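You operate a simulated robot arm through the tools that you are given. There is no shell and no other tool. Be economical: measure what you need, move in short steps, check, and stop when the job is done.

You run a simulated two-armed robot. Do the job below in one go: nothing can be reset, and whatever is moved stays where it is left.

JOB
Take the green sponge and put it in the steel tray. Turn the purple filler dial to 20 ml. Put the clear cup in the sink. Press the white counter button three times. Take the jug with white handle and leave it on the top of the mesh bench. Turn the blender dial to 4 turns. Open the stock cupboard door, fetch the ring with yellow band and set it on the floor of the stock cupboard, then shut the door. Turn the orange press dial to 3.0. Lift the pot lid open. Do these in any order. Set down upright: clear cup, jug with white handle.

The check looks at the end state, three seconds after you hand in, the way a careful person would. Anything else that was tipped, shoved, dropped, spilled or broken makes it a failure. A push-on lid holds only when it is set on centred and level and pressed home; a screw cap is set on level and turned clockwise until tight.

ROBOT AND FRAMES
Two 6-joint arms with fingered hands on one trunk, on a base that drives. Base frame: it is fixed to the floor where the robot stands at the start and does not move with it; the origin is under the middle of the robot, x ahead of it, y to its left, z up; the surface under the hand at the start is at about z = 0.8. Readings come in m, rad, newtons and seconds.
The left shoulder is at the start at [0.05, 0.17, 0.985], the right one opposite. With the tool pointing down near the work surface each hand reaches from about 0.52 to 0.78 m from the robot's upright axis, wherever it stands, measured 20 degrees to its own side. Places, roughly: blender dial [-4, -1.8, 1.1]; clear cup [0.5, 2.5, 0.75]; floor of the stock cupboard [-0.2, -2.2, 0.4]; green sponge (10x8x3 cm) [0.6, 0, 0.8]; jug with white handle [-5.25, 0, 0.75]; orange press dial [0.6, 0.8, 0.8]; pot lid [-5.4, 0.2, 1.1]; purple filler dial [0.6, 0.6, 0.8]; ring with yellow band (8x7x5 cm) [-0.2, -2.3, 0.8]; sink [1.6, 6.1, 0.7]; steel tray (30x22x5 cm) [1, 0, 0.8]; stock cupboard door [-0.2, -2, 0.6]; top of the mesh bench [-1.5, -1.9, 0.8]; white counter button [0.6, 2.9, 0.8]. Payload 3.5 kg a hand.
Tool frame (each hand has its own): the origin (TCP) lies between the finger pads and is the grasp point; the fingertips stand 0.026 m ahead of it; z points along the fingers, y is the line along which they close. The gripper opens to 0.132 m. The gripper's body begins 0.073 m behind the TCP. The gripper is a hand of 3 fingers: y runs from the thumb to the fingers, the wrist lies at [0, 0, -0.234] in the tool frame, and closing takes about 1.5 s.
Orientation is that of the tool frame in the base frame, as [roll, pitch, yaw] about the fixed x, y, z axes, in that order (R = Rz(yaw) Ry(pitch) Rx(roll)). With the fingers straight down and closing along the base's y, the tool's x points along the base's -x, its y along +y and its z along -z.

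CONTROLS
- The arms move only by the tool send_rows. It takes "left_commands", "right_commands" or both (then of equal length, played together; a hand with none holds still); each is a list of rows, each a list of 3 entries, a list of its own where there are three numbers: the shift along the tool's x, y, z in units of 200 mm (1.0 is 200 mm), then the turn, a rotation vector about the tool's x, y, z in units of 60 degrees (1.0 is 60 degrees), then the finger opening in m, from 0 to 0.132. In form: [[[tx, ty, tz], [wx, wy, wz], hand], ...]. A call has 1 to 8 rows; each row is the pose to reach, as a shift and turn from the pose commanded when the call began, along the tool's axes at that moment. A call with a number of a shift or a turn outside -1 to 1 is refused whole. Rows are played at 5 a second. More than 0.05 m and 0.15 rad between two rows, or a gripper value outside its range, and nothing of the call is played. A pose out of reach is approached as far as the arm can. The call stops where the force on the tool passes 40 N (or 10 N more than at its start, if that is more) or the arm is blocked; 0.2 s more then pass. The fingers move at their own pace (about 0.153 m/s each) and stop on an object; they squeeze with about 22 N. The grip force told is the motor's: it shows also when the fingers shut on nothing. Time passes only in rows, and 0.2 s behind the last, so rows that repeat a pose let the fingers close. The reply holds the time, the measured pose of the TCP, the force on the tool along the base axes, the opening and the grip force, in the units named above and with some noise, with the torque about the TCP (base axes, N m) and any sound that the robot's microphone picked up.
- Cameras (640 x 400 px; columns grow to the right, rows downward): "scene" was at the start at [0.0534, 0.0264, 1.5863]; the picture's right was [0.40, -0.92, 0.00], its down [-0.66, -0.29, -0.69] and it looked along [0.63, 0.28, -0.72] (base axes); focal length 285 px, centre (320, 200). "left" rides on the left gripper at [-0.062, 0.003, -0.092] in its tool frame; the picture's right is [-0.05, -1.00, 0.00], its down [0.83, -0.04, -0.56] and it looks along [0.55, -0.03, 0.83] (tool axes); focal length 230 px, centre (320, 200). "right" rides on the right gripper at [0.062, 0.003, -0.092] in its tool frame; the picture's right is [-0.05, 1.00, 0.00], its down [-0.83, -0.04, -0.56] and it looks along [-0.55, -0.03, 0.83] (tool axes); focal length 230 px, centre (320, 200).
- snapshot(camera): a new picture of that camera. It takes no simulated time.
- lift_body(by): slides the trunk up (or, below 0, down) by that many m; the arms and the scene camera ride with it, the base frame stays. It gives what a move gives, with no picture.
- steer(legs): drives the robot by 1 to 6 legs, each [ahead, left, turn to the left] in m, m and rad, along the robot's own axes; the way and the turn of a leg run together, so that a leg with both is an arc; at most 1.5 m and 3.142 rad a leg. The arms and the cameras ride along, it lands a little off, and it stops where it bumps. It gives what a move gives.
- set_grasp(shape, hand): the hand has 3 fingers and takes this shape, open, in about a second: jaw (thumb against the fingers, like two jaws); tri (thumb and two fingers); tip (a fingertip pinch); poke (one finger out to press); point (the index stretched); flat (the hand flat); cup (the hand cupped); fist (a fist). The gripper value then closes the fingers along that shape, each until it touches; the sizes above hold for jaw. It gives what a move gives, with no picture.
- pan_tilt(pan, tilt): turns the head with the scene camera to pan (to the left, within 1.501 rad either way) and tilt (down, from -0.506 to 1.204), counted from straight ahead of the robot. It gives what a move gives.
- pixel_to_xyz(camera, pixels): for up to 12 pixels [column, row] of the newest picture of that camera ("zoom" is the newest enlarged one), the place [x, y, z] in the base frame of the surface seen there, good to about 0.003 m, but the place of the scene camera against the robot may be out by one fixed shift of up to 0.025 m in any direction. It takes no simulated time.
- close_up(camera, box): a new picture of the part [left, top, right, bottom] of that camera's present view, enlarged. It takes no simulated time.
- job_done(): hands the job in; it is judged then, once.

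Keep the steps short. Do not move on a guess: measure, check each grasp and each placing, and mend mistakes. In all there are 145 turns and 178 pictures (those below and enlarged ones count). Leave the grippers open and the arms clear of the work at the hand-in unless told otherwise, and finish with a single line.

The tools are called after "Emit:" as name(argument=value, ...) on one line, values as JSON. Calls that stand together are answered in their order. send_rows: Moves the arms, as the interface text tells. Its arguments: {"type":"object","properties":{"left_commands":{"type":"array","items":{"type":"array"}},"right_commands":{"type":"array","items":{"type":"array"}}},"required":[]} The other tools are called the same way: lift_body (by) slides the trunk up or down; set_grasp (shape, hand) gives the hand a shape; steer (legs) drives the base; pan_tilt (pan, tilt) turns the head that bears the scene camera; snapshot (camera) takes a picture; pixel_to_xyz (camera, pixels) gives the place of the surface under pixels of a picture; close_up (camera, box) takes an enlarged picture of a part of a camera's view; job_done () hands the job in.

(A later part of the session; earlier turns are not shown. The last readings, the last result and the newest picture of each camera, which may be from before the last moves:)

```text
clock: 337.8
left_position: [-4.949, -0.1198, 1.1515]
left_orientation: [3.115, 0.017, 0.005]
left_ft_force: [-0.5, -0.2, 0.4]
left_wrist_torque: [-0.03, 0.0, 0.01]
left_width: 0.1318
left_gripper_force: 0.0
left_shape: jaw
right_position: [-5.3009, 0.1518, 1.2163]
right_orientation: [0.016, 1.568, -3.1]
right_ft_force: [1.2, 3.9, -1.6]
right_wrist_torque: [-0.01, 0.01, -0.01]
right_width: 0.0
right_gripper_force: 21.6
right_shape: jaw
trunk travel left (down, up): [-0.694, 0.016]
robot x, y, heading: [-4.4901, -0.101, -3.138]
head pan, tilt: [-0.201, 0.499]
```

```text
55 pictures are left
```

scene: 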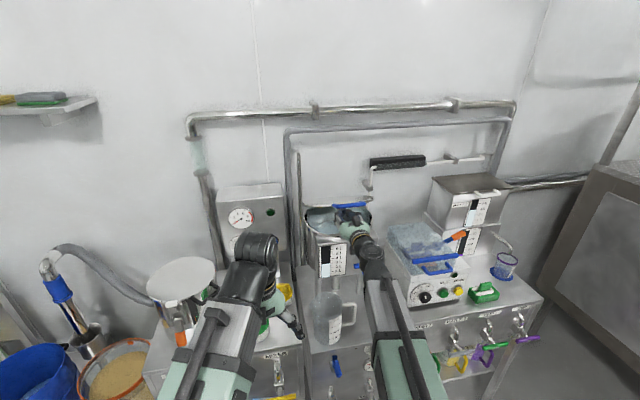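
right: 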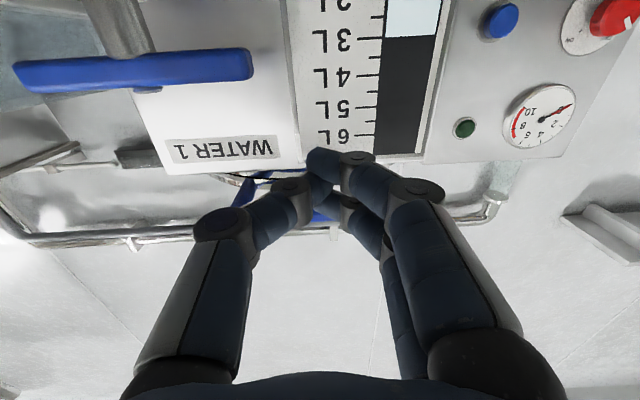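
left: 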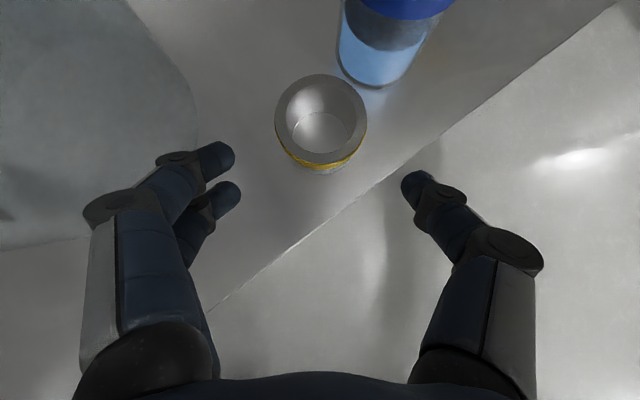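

The lid is rising with the hand (water visible beneath). I'll continue up and forward along the arc, then drive ahead to push it past upright.

Emit:
send_rows(right_commands=[[[-0.12, 0, 0.08], [0, 0, 0], 0.0], [[-0.24, 0, 0.16], [0, 0, 0], 0.0], [[-0.36, 0, 0.25], [0, 0, 0], 0.0], [[-0.48, 0, 0.35], [0, 0, 0], 0.0], [[-0.58, 0, 0.46], [0, 0, 0], 0.0], [[-0.62, 0, 0.5], [0, 0, 0], 0.0]])

Emit:
steer(legs=[[0.1, 0, 0]])

Emit:
close_up(camera="scene", box=[260, 130, 440, 270])

```text
clock: 339.2
left_position: [-4.949, -0.1194, 1.151]
left_orientation: [3.118, 0.018, 0.003]
left_ft_force: [-0.6, -0.3, -0.2]
left_wrist_torque: [0.02, 0.0, -0.02]
left_width: 0.1319
left_gripper_force: 0.0
left_shape: jaw
right_position: [-5.4002, 0.1483, 1.3418]
right_orientation: [0.71, 1.569, -2.404]
right_ft_force: [0.9, 3.5, -3.3]
right_wrist_torque: [-0.02, -0.03, 0.0]
right_width: 0.0
right_gripper_force: 22.0
right_shape: jaw
trunk travel left (down, up): [-0.694, 0.016]
robot x, y, heading: [-4.4873, -0.1012, -3.142]
head pan, tilt: [-0.201, 0.499]
```

```text
clock: 340.4
left_position: [-5.0504, -0.1166, 1.1512]
left_orientation: [3.117, 0.017, 0.0]
left_ft_force: [-0.9, -0.7, 0.5]
left_wrist_torque: [-0.01, -0.06, 0.01]
left_width: 0.1321
left_gripper_force: 0.1
left_shape: jaw
right_position: [-5.5008, 0.1512, 1.3405]
right_orientation: [0.601, 1.57, -2.517]
right_ft_force: [-0.9, 0.0, 0.1]
right_wrist_torque: [-0.06, 0.01, 0.01]
right_width: 0.0001
right_gripper_force: 21.8
right_shape: jaw
trunk travel left (down, up): [-0.694, 0.016]
robot x, y, heading: [-4.5918, -0.1038, 3.139]
head pan, tilt: [-0.201, 0.499]
```

```text
2.86 times, centred on (350, 200) of scene
```

zoom: 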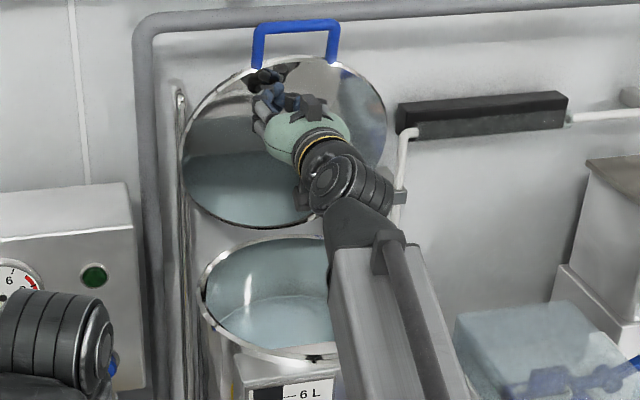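

The lid stands nearly vertical with its handle on top. I'll push 5 cm more, then withdraw and see whether it stays open.

Emit:
steer(legs=[[0.05, 0, 0], [-0.3, 0, 0]])

Emit:
close_up(camera="scene", box=[240, 110, 440, 270])

Emit:
pixel_to_xyz(camera="zoom", pixels=[[300, 60], [250, 150], [300, 200]])

Emit:
snapshot(camera="scene")

```text
clock: 343.0
left_position: [-4.7876, -0.1154, 1.1518]
left_orientation: [3.116, 0.02, -0.01]
left_ft_force: [-0.5, -0.1, 0.8]
left_wrist_torque: [-0.03, 0.03, 0.03]
left_width: 0.1322
left_gripper_force: 0.0
left_shape: jaw
right_position: [-5.2343, 0.1562, 1.3419]
right_orientation: [-0.096, 1.57, 3.062]
right_ft_force: [0.3, 0.1, -0.1]
right_wrist_torque: [0.02, -0.01, 0.03]
right_width: 0.0
right_gripper_force: 21.5
right_shape: jaw
trunk travel left (down, up): [-0.694, 0.016]
robot x, y, heading: [-4.3281, -0.1053, 3.133]
head pan, tilt: [-0.201, 0.499]
```

```text
2.50 times, centred on (340, 190) of scene
```

zoom: 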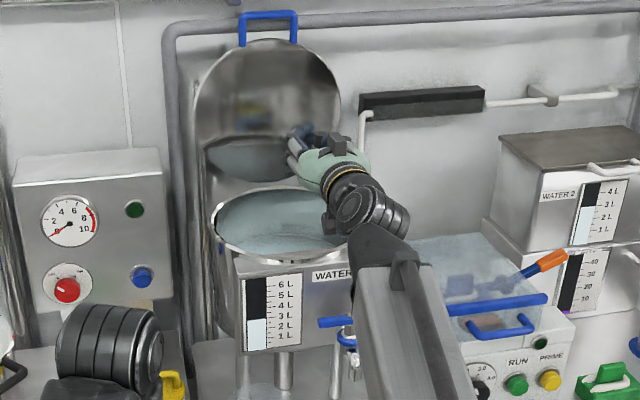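

```text
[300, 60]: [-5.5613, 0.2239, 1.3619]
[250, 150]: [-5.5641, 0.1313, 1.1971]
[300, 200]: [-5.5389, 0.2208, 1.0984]
```

```text
52 pictures are left
```

scene: 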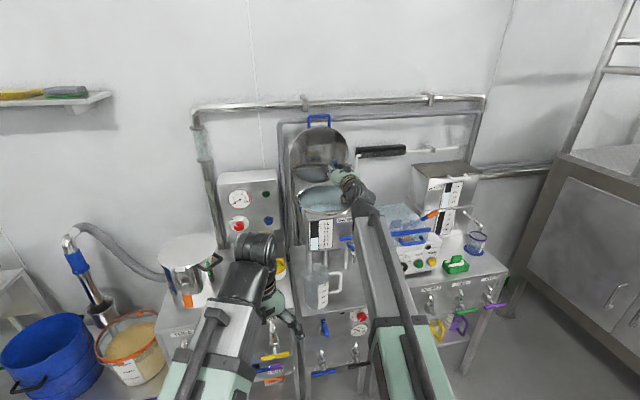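

The lid stays open, upright. Now the jug with the white handle under the tank, near (320,285). I'll zoom and measure it.

Emit:
close_up(camera="scene", box=[280, 235, 380, 325])

Emit:
pixel_to_xyz(camera="zoom", pixels=[[250, 200], [250, 290], [360, 165], [380, 220], [350, 265], [210, 200], [300, 200], [170, 300], [250, 340], [255, 120], [380, 190], [420, 300]])

```text
4.44 times, centred on (330, 280) of scene
```

zoom: 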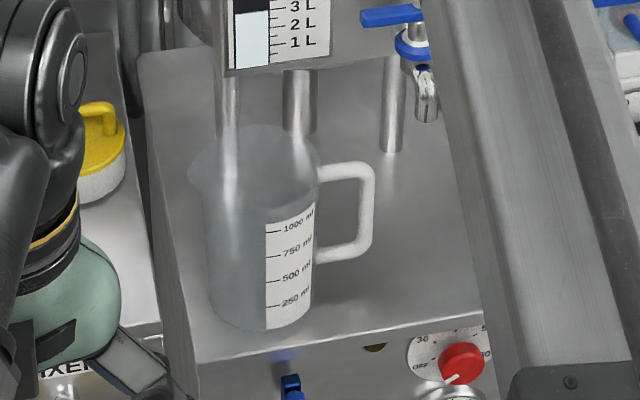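

```text
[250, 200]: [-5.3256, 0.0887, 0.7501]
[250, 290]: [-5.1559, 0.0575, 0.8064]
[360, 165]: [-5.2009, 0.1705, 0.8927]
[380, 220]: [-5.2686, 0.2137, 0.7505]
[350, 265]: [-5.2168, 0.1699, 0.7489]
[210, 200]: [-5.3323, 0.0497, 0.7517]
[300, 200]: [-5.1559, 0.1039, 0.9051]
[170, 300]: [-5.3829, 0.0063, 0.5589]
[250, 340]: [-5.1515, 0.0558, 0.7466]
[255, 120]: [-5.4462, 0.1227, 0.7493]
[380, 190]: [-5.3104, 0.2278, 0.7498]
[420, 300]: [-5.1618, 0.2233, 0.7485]
```

The jug stands at the front of the middle stand, base z≈0.75, rim z≈0.9, with free space above it. A top-down grasp closing along x avoids the handle. I'll back off 0.15 m and turn the right hand downward with its closing axis along x in two calls.

Emit:
steer(legs=[[-0.16, 0, 0.006]])

Emit:
send_rows(right_commands=[[[0.09, 0.035, -0.01], [0.072, 0.072, 0.072], 0.06], [[0.18, 0.07, -0.02], [0.144, 0.144, 0.144], 0.132], [[0.26, 0.105, -0.04], [0.216, 0.216, 0.216], 0.132], [[0.35, 0.14, -0.05], [0.288, 0.288, 0.288], 0.132], [[0.44, 0.175, -0.06], [0.36, 0.36, 0.36], 0.132], [[0.52, 0.21, -0.07], [0.432, 0.432, 0.432], 0.132], [[0.61, 0.245, -0.09], [0.504, 0.504, 0.504], 0.132], [[0.7, 0.28, -0.1], [0.577, 0.577, 0.577], 0.132]])

Emit:
send_rows(right_commands=[[[0.06, -0.01, 0.07], [0.072, 0.072, 0.072], 0.132], [[0.11, -0.01, 0.14], [0.144, 0.144, 0.144], 0.132], [[0.17, -0.02, 0.21], [0.216, 0.216, 0.216], 0.132], [[0.22, -0.025, 0.29], [0.288, 0.288, 0.288], 0.132], [[0.28, -0.03, 0.36], [0.36, 0.36, 0.36], 0.132], [[0.34, -0.04, 0.43], [0.432, 0.432, 0.432], 0.132], [[0.4, -0.045, 0.5], [0.504, 0.504, 0.504], 0.132], [[0.45, -0.05, 0.575], [0.577, 0.577, 0.577], 0.132]])

Emit:
snapshot(camera="right")

Emit:
snapshot(camera="scene")

```text
clock: 344.4
left_position: [-4.6239, -0.118, 1.1526]
left_orientation: [3.117, 0.019, -0.007]
left_ft_force: [0.0, -0.1, -0.2]
left_wrist_torque: [0.0, 0.03, 0.01]
left_width: 0.1319
left_gripper_force: 0.1
left_shape: jaw
right_position: [-5.071, 0.154, 1.3426]
right_orientation: [-0.063, 1.569, 3.095]
right_ft_force: [0.9, 0.2, 0.6]
right_wrist_torque: [0.02, -0.06, -0.01]
right_width: 0.0
right_gripper_force: 21.7
right_shape: jaw
trunk travel left (down, up): [-0.694, 0.016]
robot x, y, heading: [-4.1641, -0.1067, 3.131]
head pan, tilt: [-0.201, 0.499]
```

```text
clock: 346.2
left_position: [-4.6264, -0.1175, 1.1511]
left_orientation: [3.118, 0.017, -0.006]
left_ft_force: [0.5, 0.3, 0.4]
left_wrist_torque: [0.02, -0.02, 0.04]
left_width: 0.1322
left_gripper_force: 0.1
left_shape: jaw
right_position: [-5.0176, 0.2491, 1.1583]
right_orientation: [2.424, 0.62, -1.0]
right_ft_force: [-0.9, -0.4, 0.1]
right_wrist_torque: [-0.01, -0.02, 0.0]
right_width: 0.1315
right_gripper_force: 0.1
right_shape: jaw
right hand out of reach, approached as far as the arm can: row 1, 2, 3, 4, 5, 6, 7, 8
trunk travel left (down, up): [-0.694, 0.016]
robot x, y, heading: [-4.1662, -0.1058, 3.128]
head pan, tilt: [-0.201, 0.499]
```

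```text
clock: 348.0
left_position: [-4.6251, -0.1197, 1.1516]
left_orientation: [3.117, 0.017, -0.009]
left_ft_force: [0.0, -0.7, 0.4]
left_wrist_torque: [0.0, -0.01, -0.02]
left_width: 0.1318
left_gripper_force: 0.1
left_shape: jaw
right_position: [-4.9189, 0.1675, 1.0278]
right_orientation: [2.946, -0.214, -1.274]
right_ft_force: [0.4, -0.2, -0.2]
right_wrist_torque: [0.01, 0.0, 0.03]
right_width: 0.1319
right_gripper_force: 0.1
right_shape: jaw
right hand out of reach, approached as far as the arm can: row 1, 2, 3, 4, 5, 6, 7, 8
trunk travel left (down, up): [-0.694, 0.016]
robot x, y, heading: [-4.165, -0.1042, 3.131]
head pan, tilt: [-0.201, 0.499]
```

```text
50 pictures are left
```

right: 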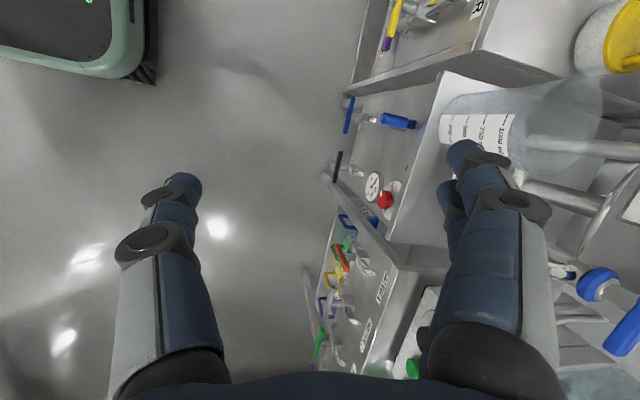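

```text
49 pictures are left
```

scene: 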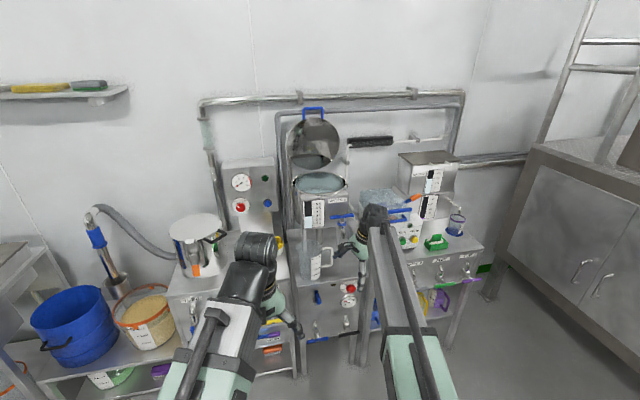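

The robot stood a bit too far for that reach; the hand is almost down-facing. I'll correct the orientation, shift it to y=0.08, and drive 0.26 m ahead so it's above the jug, then look.

Emit:
send_rows(right_commands=[[[0.09, 0.04, -0.016], [0.031, -0.046, 0.053], 0.132], [[0.175, 0.08, -0.032], [0.063, -0.093, 0.106], 0.132], [[0.263, 0.12, -0.048], [0.094, -0.139, 0.158], 0.132], [[0.35, 0.16, -0.064], [0.126, -0.186, 0.211], 0.132], [[0.438, 0.2, -0.08], [0.157, -0.232, 0.264], 0.132], [[0.438, 0.2, -0.08], [0.157, -0.232, 0.264], 0.132]])

Emit:
steer(legs=[[0.25, 0, 0.01]])

Emit:
snapshot(camera="right")

Emit:
pixel_to_xyz(camera="right", pixels=[[320, 110], [300, 120], [340, 120], [320, 80], [320, 150], [360, 130], [280, 130], [320, 180]])

```text
clock: 349.4
left_position: [-4.6265, -0.1179, 1.1519]
left_orientation: [3.118, 0.018, -0.007]
left_ft_force: [-0.1, -0.5, 0.0]
left_wrist_torque: [0.04, 0.03, 0.01]
left_width: 0.132
left_gripper_force: 0.0
left_shape: jaw
right_position: [-4.9096, 0.094, 1.068]
right_orientation: [3.087, -0.275, -1.533]
right_ft_force: [0.3, -0.1, 0.3]
right_wrist_torque: [0.0, -0.03, 0.01]
right_width: 0.132
right_gripper_force: 0.0
right_shape: jaw
right hand out of reach, approached as far as the arm can: row 1, 2, 3, 4, 5, 6
trunk travel left (down, up): [-0.694, 0.016]
robot x, y, heading: [-4.1669, -0.1054, 3.132]
head pan, tilt: [-0.201, 0.499]
```

```text
clock: 351.2
left_position: [-4.8714, -0.1209, 1.1507]
left_orientation: [3.118, 0.019, 0.003]
left_ft_force: [-0.3, -0.1, 0.3]
left_wrist_torque: [-0.01, -0.03, 0.0]
left_width: 0.1317
left_gripper_force: 0.1
left_shape: jaw
right_position: [-5.1568, 0.0884, 1.0674]
right_orientation: [3.087, -0.275, -1.525]
right_ft_force: [-0.7, 0.1, -0.5]
right_wrist_torque: [-0.02, -0.01, 0.0]
right_width: 0.132
right_gripper_force: 0.0
right_shape: jaw
trunk travel left (down, up): [-0.694, 0.016]
robot x, y, heading: [-4.4126, -0.1052, 3.14]
head pan, tilt: [-0.201, 0.499]
```

```text
48 pictures are left
```

right: 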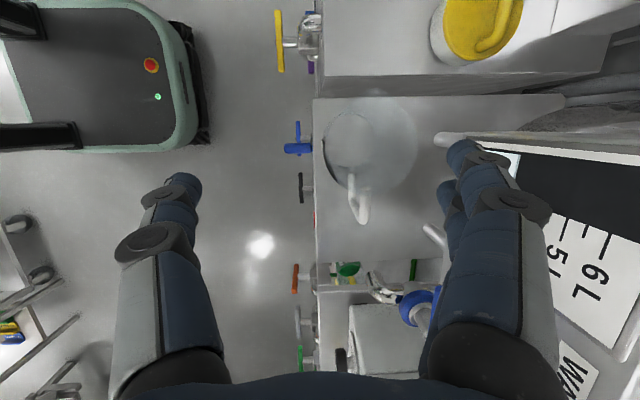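

```text
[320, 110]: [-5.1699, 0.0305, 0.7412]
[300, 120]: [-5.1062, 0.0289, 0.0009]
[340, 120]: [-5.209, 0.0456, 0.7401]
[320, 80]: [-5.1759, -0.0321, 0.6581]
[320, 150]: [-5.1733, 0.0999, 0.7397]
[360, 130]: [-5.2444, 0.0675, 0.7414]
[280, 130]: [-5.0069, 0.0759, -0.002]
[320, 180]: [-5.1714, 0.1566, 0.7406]
```

The jug is below; the hand is tilted 16°, so I'll use a 60° rather than 90° closing direction, which the wrist can reach. I'll zoom for the jug's outline and correct the orientation.

Emit:
close_up(camera="right", box=[290, 90, 450, 240])

Emit:
send_rows(right_commands=[[[0, 0, 0], [0.023, -0.05, -0.092], 0.132], [[0, 0, 0], [0.046, -0.1, -0.184], 0.132], [[0, 0, 0], [0.069, -0.15, -0.277], 0.132], [[0, 0, 0], [0.092, -0.2, -0.369], 0.132], [[0, 0, 0], [0.115, -0.25, -0.461], 0.132], [[0, 0, 0], [0.115, -0.25, -0.461], 0.132]])

Emit:
close_up(camera="right", box=[230, 60, 450, 240])

Emit:
pixel_to_xyz(camera="zoom", pixels=[[100, 100], [200, 200], [300, 200], [320, 100], [400, 200], [320, 300]])

```text
2.67 times, centred on (370, 165) of right
```

zoom: 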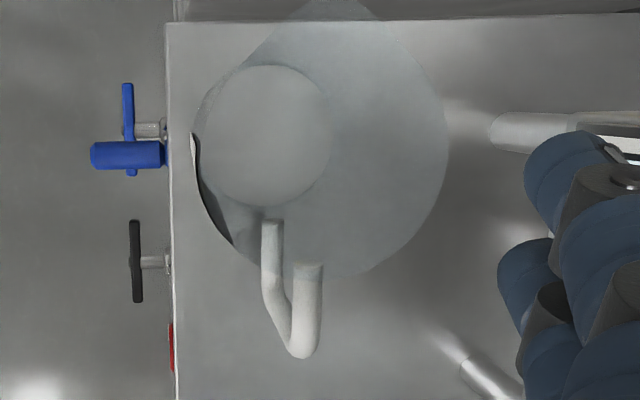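

```text
clock: 352.6
left_position: [-4.8693, -0.1208, 1.1523]
left_orientation: [3.116, 0.017, 0.001]
left_ft_force: [-0.2, -0.8, -0.7]
left_wrist_torque: [0.01, -0.01, 0.01]
left_width: 0.1321
left_gripper_force: 0.1
left_shape: jaw
right_position: [-5.1512, 0.0876, 1.0732]
right_orientation: [2.976, -0.225, -1.025]
right_ft_force: [0.0, -0.4, -0.3]
right_wrist_torque: [0.0, -0.01, -0.01]
right_width: 0.1318
right_gripper_force: 0.1
right_shape: jaw
right hand out of reach, approached as far as the arm can: row 1, 2, 3, 4, 5, 6
trunk travel left (down, up): [-0.694, 0.016]
robot x, y, heading: [-4.4088, -0.1044, 3.142]
head pan, tilt: [-0.201, 0.499]
```

```text
2.22 times, centred on (340, 150) of right
```

zoom: 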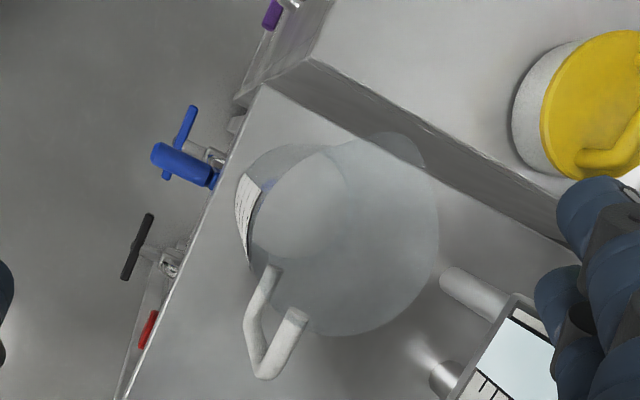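

```text
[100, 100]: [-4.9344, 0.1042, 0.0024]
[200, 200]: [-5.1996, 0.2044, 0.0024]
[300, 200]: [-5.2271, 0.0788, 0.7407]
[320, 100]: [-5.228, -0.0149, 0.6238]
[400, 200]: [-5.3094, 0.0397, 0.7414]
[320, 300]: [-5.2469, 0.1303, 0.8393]
```

The jug: axis (-5.221,0.079), rim z≈0.885 with 12 cm diameter, base 10 cm. The wrist was simply at its far reach limit. I'll draw the hand in 0.14 m, straighten it, then drive 0.21 m closer so it hangs over the jug axis.

Emit:
send_rows(right_commands=[[[0.08, -0.12, 0], [0.031, -0.043, 0.001], 0.132], [[0.16, -0.23, 0], [0.062, -0.087, 0.002], 0.132], [[0.24, -0.35, 0], [0.093, -0.13, 0.003], 0.132], [[0.32, -0.47, 0], [0.124, -0.174, 0.005], 0.132], [[0.39, -0.58, 0], [0.155, -0.217, 0.006], 0.132], [[0.39, -0.58, 0], [0.155, -0.217, 0.006], 0.132]])

Emit:
steer(legs=[[0.205, 0, 0]])

Emit:
snapshot(camera="right")

Emit:
close_up(camera="right", box=[230, 40, 410, 190])

```text
clock: 354.0
left_position: [-4.8697, -0.1218, 1.1514]
left_orientation: [3.118, 0.019, 0.001]
left_ft_force: [0.1, 0.1, 0.9]
left_wrist_torque: [-0.02, -0.04, 0.03]
left_width: 0.1319
left_gripper_force: 0.1
left_shape: jaw
right_position: [-5.0077, 0.0777, 1.0834]
right_orientation: [2.981, -0.227, -1.034]
right_ft_force: [-0.6, -0.5, 0.1]
right_wrist_torque: [-0.01, 0.04, 0.0]
right_width: 0.1318
right_gripper_force: 0.1
right_shape: jaw
right hand out of reach, approached as far as the arm can: row 1, 2, 3, 4, 5, 6
trunk travel left (down, up): [-0.694, 0.016]
robot x, y, heading: [-4.4123, -0.1049, 3.139]
head pan, tilt: [-0.201, 0.499]
```

```text
clock: 355.6
left_position: [-5.0798, -0.1238, 1.1512]
left_orientation: [3.117, 0.018, 0.008]
left_ft_force: [-0.1, -0.4, -0.5]
left_wrist_torque: [0.02, -0.02, 0.02]
left_width: 0.1318
left_gripper_force: 0.1
left_shape: jaw
right_position: [-5.2195, 0.0724, 1.0822]
right_orientation: [2.983, -0.227, -1.029]
right_ft_force: [0.0, -0.7, -0.4]
right_wrist_torque: [0.01, -0.01, -0.01]
right_width: 0.1317
right_gripper_force: 0.0
right_shape: jaw
trunk travel left (down, up): [-0.694, 0.016]
robot x, y, heading: [-4.6188, -0.1027, -3.136]
head pan, tilt: [-0.201, 0.499]
```

```text
45 pictures are left
```

right: 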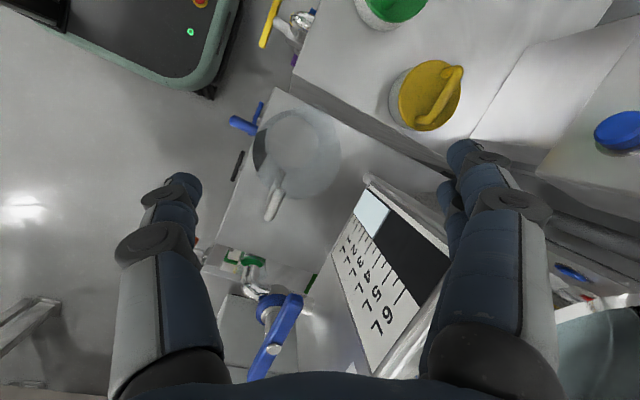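

```text
2.67 times, centred on (320, 115) of right
```

zoom: 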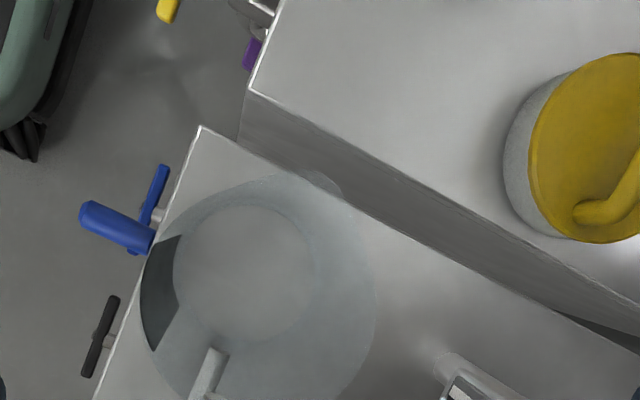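

The orientation refuses beyond about 53° from neutral, so I'll use a 45° closing direction: untwist a little and straighten in the same call, then view the jug.

Emit:
send_rows(right_commands=[[[0, 0, 0], [0.044, -0.05, -0.06], 0.132], [[0, 0, 0], [0.088, -0.1, -0.118], 0.132], [[0, 0, 0], [0.132, -0.15, -0.177], 0.132], [[0, 0, 0], [0.176, -0.2, -0.236], 0.132], [[0, 0, 0], [0.176, -0.2, -0.236], 0.132]])

Emit:
close_up(camera="right", box=[220, 20, 420, 190])

```text
clock: 356.8
left_position: [-5.0774, -0.1236, 1.1508]
left_orientation: [3.118, 0.017, 0.006]
left_ft_force: [-0.9, -0.4, 0.2]
left_wrist_torque: [0.02, -0.01, -0.01]
left_width: 0.1318
left_gripper_force: 0.0
left_shape: jaw
right_position: [-5.2176, 0.074, 1.0949]
right_orientation: [2.93, -0.18, -0.779]
right_ft_force: [-0.3, 0.0, -0.4]
right_wrist_torque: [-0.03, -0.01, -0.01]
right_width: 0.1318
right_gripper_force: 0.1
right_shape: jaw
right hand out of reach, approached as far as the arm can: row 1, 2, 3, 4, 5
trunk travel left (down, up): [-0.694, 0.016]
robot x, y, heading: [-4.6197, -0.104, -3.137]
head pan, tilt: [-0.201, 0.499]
```

```text
2.35 times, centred on (320, 105) of right
```

zoom: 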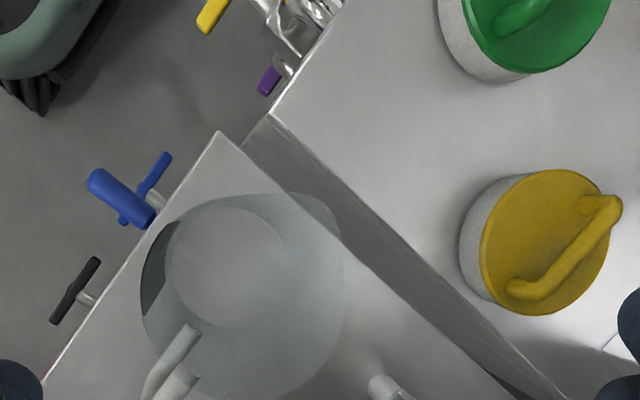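

The right arm is stuck in a wrist posture that keeps a 16° tilt. The left arm is in good posture, so it will take the jug: turned 45° so its camera swings away from the tank. I'll back off, retract the right hand, prepare the left hand, then move over the jug.

Emit:
steer(legs=[[-0.3, 0, 0]])

Emit:
send_rows(right_commands=[[[0.11, -0.1, -0.04], [0, 0, 0], 0.132], [[0.22, -0.2, -0.09], [0, 0, 0], 0.132], [[0.33, -0.3, -0.13], [0, 0, 0], 0.132], [[0.45, -0.4, -0.17], [0, 0, 0], 0.132], [[0.56, -0.5, -0.22], [0, 0, 0], 0.132], [[0.67, -0.59, -0.26], [0, 0, 0], 0.132]], left_commands=[[[-0.12, 0, 0.06], [0, 0, -0.125], 0.132], [[-0.24, 0, 0.13], [0, 0, -0.25], 0.132], [[-0.36, 0, 0.2], [0, 0, -0.375], 0.132], [[-0.48, 0, 0.28], [0, 0, -0.5], 0.132], [[-0.6, 0, 0.36], [0, 0, -0.625], 0.132], [[-0.72, 0, 0.45], [0, 0, -0.75], 0.132]])

Emit:
steer(legs=[[0, -0.2, -0.005], [0.24, 0, 0]])

Emit:
snapshot(camera="left")

Emit:
snapshot(camera="scene")

```text
clock: 358.9
left_position: [-4.7817, -0.1187, 1.1513]
left_orientation: [3.118, 0.019, -0.004]
left_ft_force: [-0.1, -0.5, -0.6]
left_wrist_torque: [0.03, 0.04, 0.01]
left_width: 0.1315
left_gripper_force: 0.0
left_shape: jaw
right_position: [-4.9186, 0.0805, 1.0957]
right_orientation: [2.932, -0.179, -0.79]
right_ft_force: [0.0, -0.5, 0.3]
right_wrist_torque: [0.03, 0.03, 0.0]
right_width: 0.1321
right_gripper_force: 0.0
right_shape: jaw
trunk travel left (down, up): [-0.694, 0.016]
robot x, y, heading: [-4.3231, -0.1023, 3.136]
head pan, tilt: [-0.201, 0.499]
```

```text
clock: 360.2
left_position: [-4.9305, -0.1209, 1.0639]
left_orientation: [3.138, 0.029, 0.785]
left_ft_force: [-0.9, 0.3, 0.0]
left_wrist_torque: [0.01, -0.03, -0.01]
left_width: 0.1317
left_gripper_force: 0.0
left_shape: jaw
right_position: [-4.7573, 0.0833, 1.1539]
right_orientation: [2.931, -0.178, -0.79]
right_ft_force: [-0.3, 0.5, -0.4]
right_wrist_torque: [-0.03, -0.04, -0.02]
right_width: 0.1321
right_gripper_force: 0.0
right_shape: jaw
right hand out of reach, approached as far as the arm can: row 6
trunk travel left (down, up): [-0.694, 0.016]
robot x, y, heading: [-4.3222, -0.1037, 3.136]
head pan, tilt: [-0.201, 0.499]
```

```text
clock: 363.2
left_position: [-5.1674, 0.0779, 1.063]
left_orientation: [3.136, 0.03, 0.781]
left_ft_force: [-0.2, 0.1, 0.4]
left_wrist_torque: [0.0, -0.02, -0.02]
left_width: 0.1318
left_gripper_force: 0.1
left_shape: jaw
right_position: [-4.9958, 0.28, 1.1534]
right_orientation: [2.932, -0.183, -0.792]
right_ft_force: [0.4, -0.7, 0.1]
right_wrist_torque: [0.0, 0.01, 0.02]
right_width: 0.132
right_gripper_force: 0.1
right_shape: jaw
trunk travel left (down, up): [-0.694, 0.016]
robot x, y, heading: [-4.5612, 0.0906, 3.137]
head pan, tilt: [-0.201, 0.499]
```

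```text
42 pictures are left
```

left: 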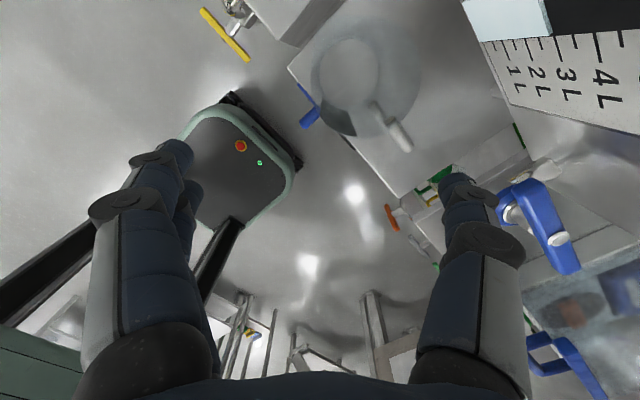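

```text
41 pictures are left
```

scene: 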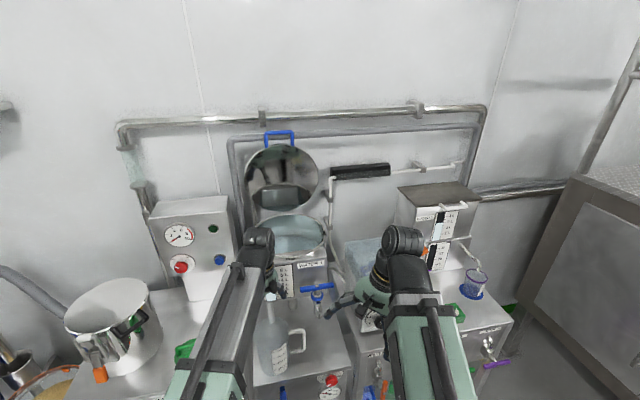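

The jug appears where predicted (rim centre near (360,80)). I'll shift 5.4 cm to its axis and descend until the tips are 2 cm above the rim, then look.

Emit:
send_rows(left_commands=[[[-0.1, -0.1, 0], [0, 0, 0], 0.132], [[-0.19, -0.189, 0], [0, 0, 0], 0.132], [[-0.19, -0.189, 0.2], [0, 0, 0], 0.132], [[-0.19, -0.189, 0.4], [0, 0, 0], 0.132], [[-0.19, -0.189, 0.62], [0, 0, 0], 0.132], [[-0.19, -0.189, 0.62], [0, 0, 0], 0.132]])

Emit:
snapshot(camera="left")

Emit:
close_up(camera="scene", box=[220, 260, 360, 380])

```text
clock: 364.6
left_position: [-5.2205, 0.0756, 0.941]
left_orientation: [3.139, 0.03, 0.781]
left_ft_force: [0.2, -0.1, -0.5]
left_wrist_torque: [0.0, -0.02, 0.0]
left_width: 0.1318
left_gripper_force: 0.0
left_shape: jaw
right_position: [-4.9946, 0.2824, 1.1544]
right_orientation: [2.932, -0.18, -0.79]
right_ft_force: [0.4, 0.4, -0.8]
right_wrist_torque: [0.0, -0.02, 0.0]
right_width: 0.1318
right_gripper_force: 0.0
right_shape: jaw
trunk travel left (down, up): [-0.694, 0.016]
robot x, y, heading: [-4.5608, 0.094, 3.134]
head pan, tilt: [-0.201, 0.499]
```

```text
40 pictures are left
```

left: 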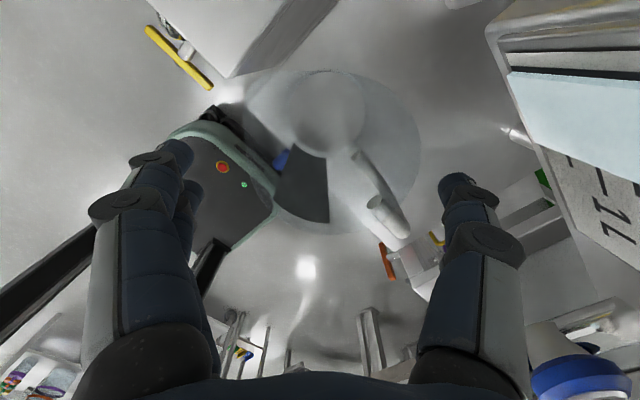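

```text
3.33 times, centred on (290, 320) of scene
```

zoom: 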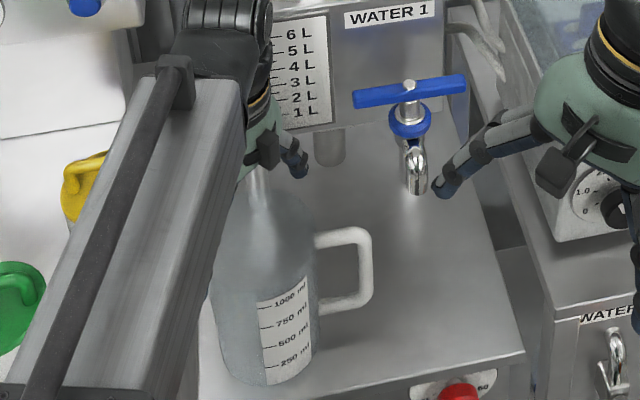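

The rim centre is about 8 mm off toward +y/right. I'll correct that and lower until the tips are just past the rim, checking force.

Emit:
send_rows(left_commands=[[[0.035, -0.04, 0], [0, 0, 0], 0.132], [[0.035, -0.04, 0.08], [0, 0, 0], 0.132], [[0.035, -0.04, 0.15], [0, 0, 0], 0.132], [[0.035, -0.04, 0.2], [0, 0, 0], 0.132]])

Emit:
snapshot(camera="left")

```text
clock: 365.6
left_position: [-5.2233, 0.0834, 0.9003]
left_orientation: [3.138, 0.029, 0.783]
left_ft_force: [0.3, 0.7, 0.3]
left_wrist_torque: [0.0, 0.02, 0.0]
left_width: 0.1317
left_gripper_force: 0.0
left_shape: jaw
right_position: [-4.9952, 0.2811, 1.1536]
right_orientation: [2.932, -0.18, -0.789]
right_ft_force: [-0.3, 0.3, 0.1]
right_wrist_torque: [-0.01, 0.01, -0.01]
right_width: 0.1318
right_gripper_force: 0.0
right_shape: jaw
trunk travel left (down, up): [-0.694, 0.016]
robot x, y, heading: [-4.5633, 0.0937, 3.139]
head pan, tilt: [-0.201, 0.499]
```

```text
38 pictures are left
```

left: 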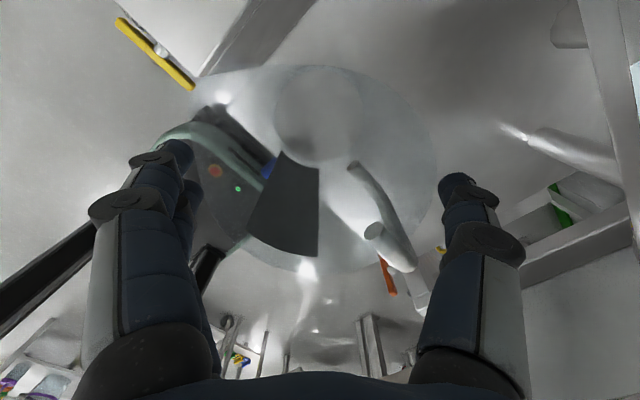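

The rim sits between thumb and fingers with no contact force. I'll go down 4 cm more and close.

Emit:
send_rows(left_commands=[[[0, 0, 0.06], [0, 0, 0], 0.132], [[0, 0, 0.12], [0, 0, 0], 0.132], [[0, 0, 0.2], [0, 0, 0], 0.132], [[0, 0, 0.2], [0, 0, 0], 0.08], [[0, 0, 0.2], [0, 0, 0], 0.08], [[0, 0, 0.2], [0, 0, 0], 0.08]])

Emit:
snapshot(camera="left")

```text
clock: 367.2
left_position: [-5.225, 0.0834, 0.8653]
left_orientation: [-3.14, 0.035, 0.784]
left_ft_force: [2.8, -2.7, 17.8]
left_wrist_torque: [-0.01, -0.14, 0.01]
left_width: 0.0959
left_gripper_force: 22.1
left_shape: jaw
right_position: [-4.9943, 0.2802, 1.154]
right_orientation: [2.93, -0.181, -0.79]
right_ft_force: [-0.4, -0.1, 0.2]
right_wrist_torque: [-0.01, 0.01, 0.02]
right_width: 0.132
right_gripper_force: 0.1
right_shape: jaw
trunk travel left (down, up): [-0.694, 0.016]
robot x, y, heading: [-4.5605, 0.0922, 3.132]
head pan, tilt: [-0.201, 0.499]
stopped in row 6 (left hand): the force on the tool passed its limit at 40 N (the readings are from after the stop); the commanded pose is now the measured one
```

```text
37 pictures are left
```

left: 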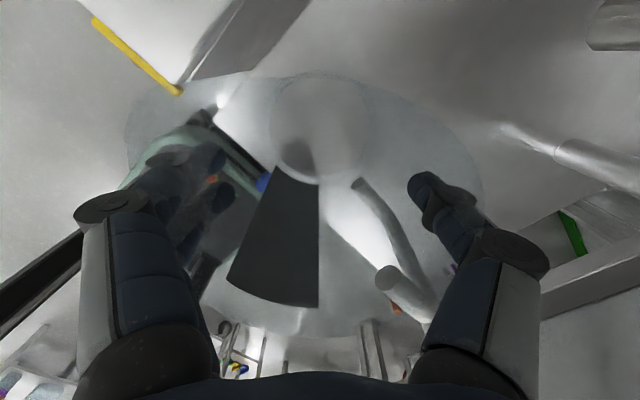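

Contact force came at the end, and I'm not sure if the thumb is outside the wall. I'll look closer before lifting.

Emit:
close_up(camera="left", box=[340, 120, 560, 300])

Emit:
close_up(camera="left", box=[80, 80, 300, 260])

Emit:
close_up(camera="scene", box=[220, 260, 360, 380])

```text
2.22 times, centred on (450, 210) of left
```

zoom: 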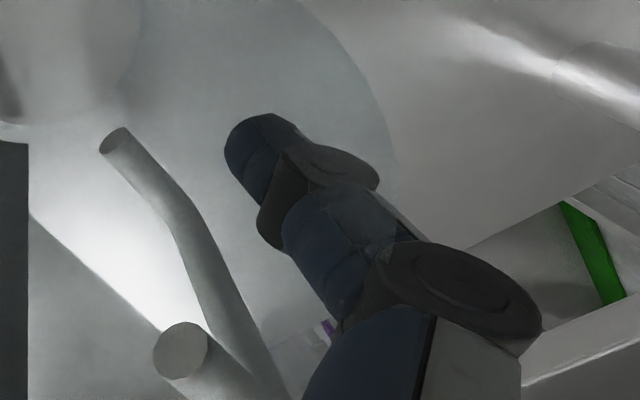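

```text
2.22 times, centred on (190, 170) of left
```

zoom: 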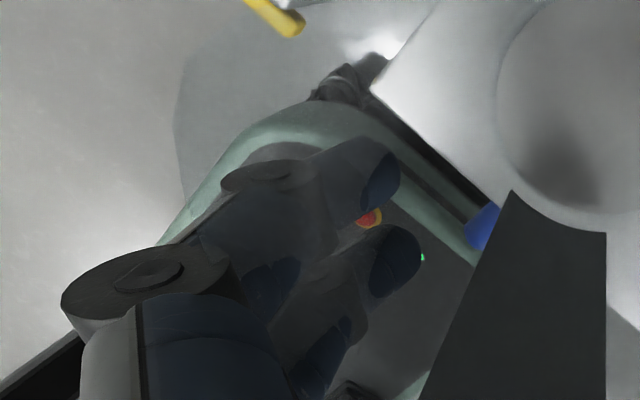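

```text
3.33 times, centred on (290, 320) of scene
```

zoom: 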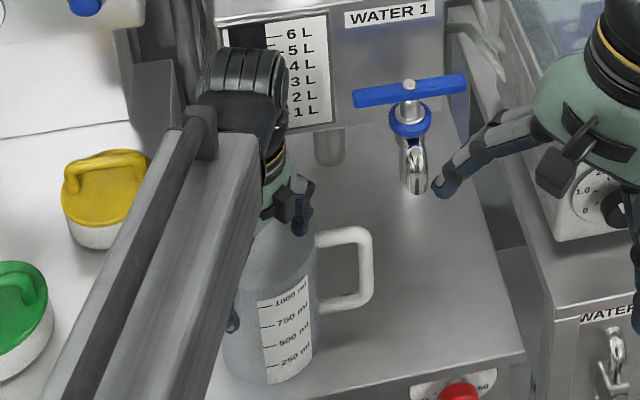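

The rim edge passes behind the thumb: the thumb is inside the jug while the fingers are outside. The rim is too wide for a sure body grasp, so I'll pinch the wall instead: open, rise 8 cm, then shift 6 cm toward the finger side with a 0.06 opening so the wall lies between thumb and fingers.

Emit:
send_rows(left_commands=[[[0, 0, 0], [0, 0, 0], 0.125], [[0, 0, 0], [0, 0, 0], 0.125], [[0, 0, -0.18], [0, 0, 0], 0.125], [[0, 0, -0.38], [0, 0, 0], 0.125], [[0, 0.14, -0.4], [0, 0, 0], 0.08], [[0, 0.3, -0.4], [0, 0, 0], 0.06], [[0, 0.3, -0.4], [0, 0, 0], 0.06]])

Emit:
snapshot(camera="left")

Emit:
close_up(camera="scene", box=[220, 260, 360, 380])

```text
clock: 368.8
left_position: [-5.1802, 0.0401, 0.9413]
left_orientation: [3.14, 0.034, 0.781]
left_ft_force: [-0.1, -0.2, 0.2]
left_wrist_torque: [0.04, 0.01, -0.02]
left_width: 0.0607
left_gripper_force: 0.0
left_shape: jaw
right_position: [-4.9958, 0.2813, 1.1536]
right_orientation: [2.933, -0.179, -0.788]
right_ft_force: [0.6, 0.2, -0.3]
right_wrist_torque: [-0.02, -0.01, 0.01]
right_width: 0.1318
right_gripper_force: 0.2
right_shape: jaw
trunk travel left (down, up): [-0.694, 0.016]
robot x, y, heading: [-4.5575, 0.0945, 3.142]
head pan, tilt: [-0.201, 0.499]
```

```text
33 pictures are left
```

left: 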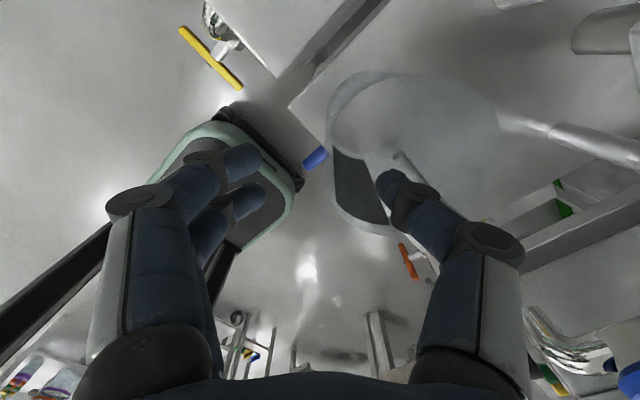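

```text
3.33 times, centred on (290, 320) of scene
```

zoom: 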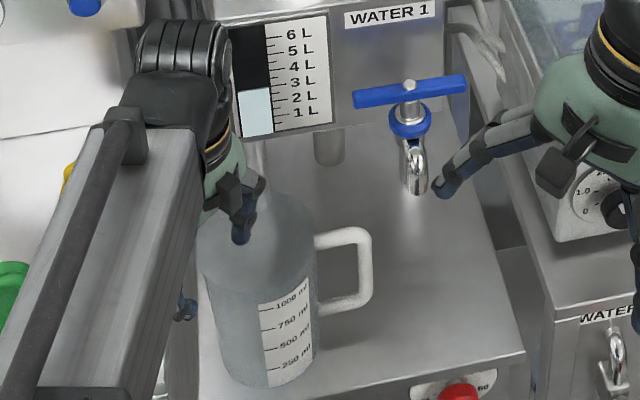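

The jug is undisturbed and the rim wall sits at the TCP axis. I'll shift 6 mm, descend 7.5 cm and pinch the wall.

Emit:
send_rows(left_commands=[[[0, -0.03, 0], [0, 0, 0], 0.06], [[0, -0.03, 0.15], [0, 0, 0], 0.06], [[0, -0.03, 0.3], [0, 0, 0], 0.06], [[0, -0.03, 0.38], [0, 0, 0], 0.06], [[0, -0.03, 0.38], [0, 0, 0], 0.0], [[0, -0.03, 0.38], [0, 0, 0], 0.0], [[0, -0.03, 0.38], [0, 0, 0], 0.0]])

Emit:
send_rows(left_commands=[[[0, 0, -0.1], [0, 0, 0], 0.0], [[0, 0, -0.2], [0, 0, 0], 0.0], [[0, 0, -0.2], [0, 0, 0], 0.0]])

Emit:
snapshot(camera="left")

Emit:
close_up(camera="scene", box=[220, 260, 360, 380])

```text
clock: 370.4
left_position: [-5.1878, 0.046, 0.8663]
left_orientation: [3.139, 0.033, 0.784]
left_ft_force: [-0.3, 0.3, 0.3]
left_wrist_torque: [-0.03, 0.03, -0.04]
left_width: 0.0
left_gripper_force: 22.1
left_shape: jaw
right_position: [-4.9949, 0.2827, 1.1534]
right_orientation: [2.93, -0.179, -0.789]
right_ft_force: [0.3, 0.4, -0.1]
right_wrist_torque: [-0.02, -0.05, 0.01]
right_width: 0.1319
right_gripper_force: 0.1
right_shape: jaw
trunk travel left (down, up): [-0.694, 0.016]
robot x, y, heading: [-4.5592, 0.0986, 3.135]
head pan, tilt: [-0.201, 0.499]
```

```text
clock: 371.2
left_position: [-5.1877, 0.0473, 0.9062]
left_orientation: [3.14, 0.035, 0.784]
left_ft_force: [-0.6, 0.0, -0.9]
left_wrist_torque: [-0.07, -0.02, 0.0]
left_width: 0.0
left_gripper_force: 22.5
left_shape: jaw
right_position: [-4.9953, 0.2822, 1.1546]
right_orientation: [2.93, -0.18, -0.787]
right_ft_force: [-0.5, 0.0, -0.2]
right_wrist_torque: [0.02, -0.01, -0.02]
right_width: 0.132
right_gripper_force: 0.1
right_shape: jaw
trunk travel left (down, up): [-0.694, 0.016]
robot x, y, heading: [-4.5625, 0.0927, 3.132]
head pan, tilt: [-0.201, 0.499]
```

```text
31 pictures are left
```

left: 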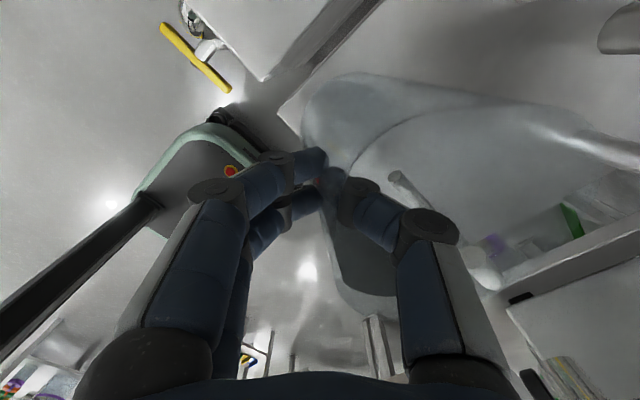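

```text
3.33 times, centred on (290, 320) of scene
```

zoom: 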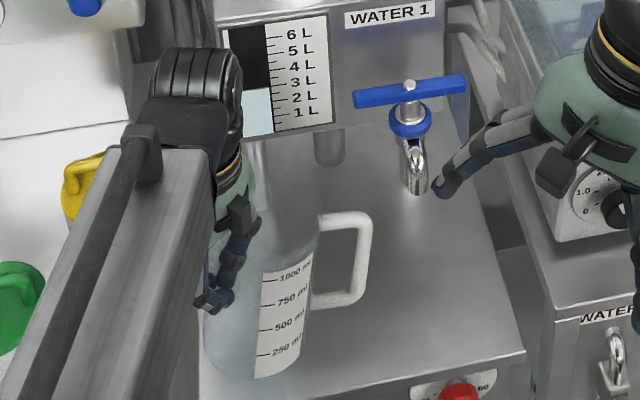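

The jug seems to be coming up with a slight tilt. I'll lift 10 cm more and look.

Emit:
send_rows(left_commands=[[[0, 0, -0.15], [0, 0, 0], 0.0], [[0, 0, -0.3], [0, 0, 0], 0.0], [[0, 0, -0.45], [0, 0, 0], 0.0], [[0, 0, -0.6], [0, 0, 0], 0.0], [[0, 0, -0.6], [0, 0, 0], 0.0]])

Emit:
close_up(camera="scene", box=[200, 220, 360, 360])

Emit:
snapshot(camera="left")

```text
clock: 372.4
left_position: [-5.1848, 0.0492, 1.029]
left_orientation: [3.139, 0.034, 0.785]
left_ft_force: [0.2, 0.5, -1.1]
left_wrist_torque: [-0.05, -0.03, 0.03]
left_width: 0.0
left_gripper_force: 22.1
left_shape: jaw
right_position: [-4.9956, 0.2816, 1.1533]
right_orientation: [2.932, -0.181, -0.788]
right_ft_force: [0.3, 0.3, 0.3]
right_wrist_torque: [-0.01, 0.04, 0.04]
right_width: 0.1319
right_gripper_force: 0.1
right_shape: jaw
trunk travel left (down, up): [-0.694, 0.016]
robot x, y, heading: [-4.5598, 0.0954, 3.137]
head pan, tilt: [-0.201, 0.499]
```

```text
2.86 times, centred on (280, 290) of scene
```

zoom: 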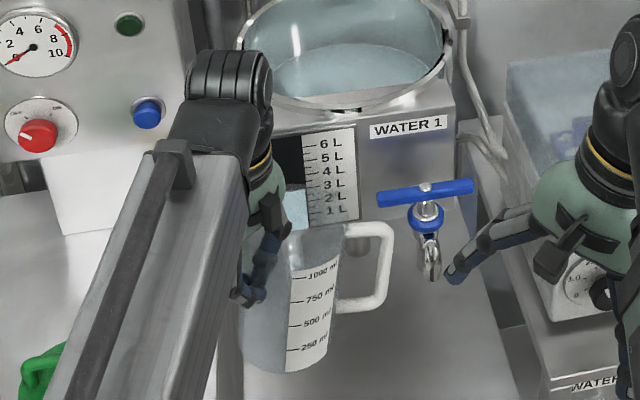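

```text
28 pictures are left
```

left: 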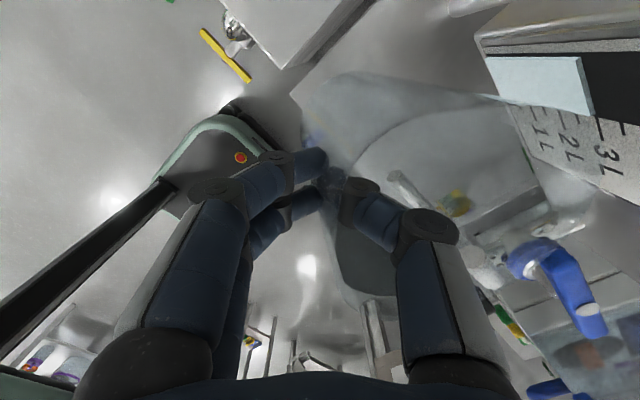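

The jug is held firmly, only slightly tilted. I'll carry it: back off, turn around to face +x, and drive east along the middle lane to x≈-1.6.

Emit:
steer(legs=[[-0.5, 0, 0], [0, 0, 1.57], [0, 0, 1.57], [0, -0.7, 0], [1.25, 0, 0], [1.2, 0, 0]])

Emit:
steer(legs=[[0, 0, -1.57]])

Emit:
pan_tilt(pan=0.0, tilt=0.6)

Emit:
snapshot(camera="scene")

```text
clock: 397.8
left_position: [-1.0377, -0.7579, 1.027]
left_orientation: [3.139, 0.033, -2.411]
left_ft_force: [-0.1, 0.3, -1.2]
left_wrist_torque: [0.06, 0.01, 0.0]
left_width: 0.0001
left_gripper_force: 22.2
left_shape: jaw
right_position: [-1.2379, -0.9794, 1.1543]
right_orientation: [2.932, -0.179, 2.298]
right_ft_force: [0.6, 0.5, -0.2]
right_wrist_torque: [0.0, 0.0, -0.03]
right_width: 0.132
right_gripper_force: 0.1
right_shape: jaw
trunk travel left (down, up): [-0.694, 0.016]
robot x, y, heading: [-1.6631, -0.7715, -0.055]
head pan, tilt: [-0.201, 0.499]
```

```text
clock: 402.1
left_position: [-1.6711, -1.3944, 1.0266]
left_orientation: [3.14, 0.034, 2.265]
left_ft_force: [-0.4, 0.2, -1.7]
left_wrist_torque: [0.02, -0.06, 0.02]
left_width: 0.0
left_gripper_force: 22.1
left_shape: jaw
right_position: [-1.8867, -1.1872, 1.1529]
right_orientation: [2.933, -0.179, 0.695]
right_ft_force: [0.0, 0.0, -0.3]
right_wrist_torque: [-0.01, 0.0, 0.0]
right_width: 0.1319
right_gripper_force: 0.1
right_shape: jaw
trunk travel left (down, up): [-0.694, 0.016]
robot x, y, heading: [-1.6589, -0.7717, -1.664]
head pan, tilt: [-0.201, 0.499]
```

```text
clock: 402.9
left_position: [-1.6735, -1.3949, 1.0276]
left_orientation: [3.139, 0.032, 2.267]
left_ft_force: [0.6, -0.3, -1.2]
left_wrist_torque: [0.04, -0.07, 0.01]
left_width: 0.0
left_gripper_force: 21.7
left_shape: jaw
right_position: [-1.8872, -1.187, 1.1539]
right_orientation: [2.932, -0.181, 0.695]
right_ft_force: [0.3, 0.2, 0.3]
right_wrist_torque: [0.01, 0.0, 0.04]
right_width: 0.1319
right_gripper_force: 0.1
right_shape: jaw
trunk travel left (down, up): [-0.694, 0.016]
robot x, y, heading: [-1.6657, -0.7677, -1.666]
head pan, tilt: [0.0, 0.6]
```

```text
27 pictures are left
```

scene: 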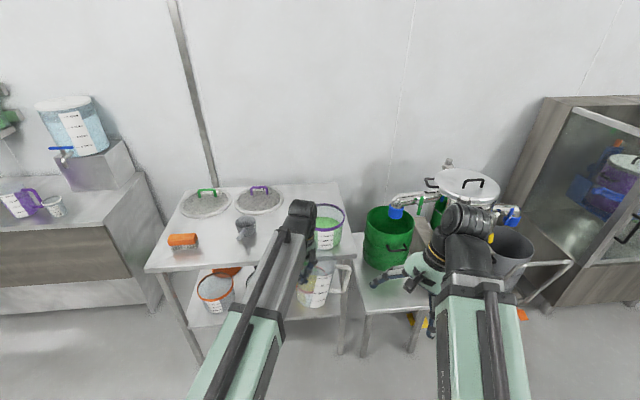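

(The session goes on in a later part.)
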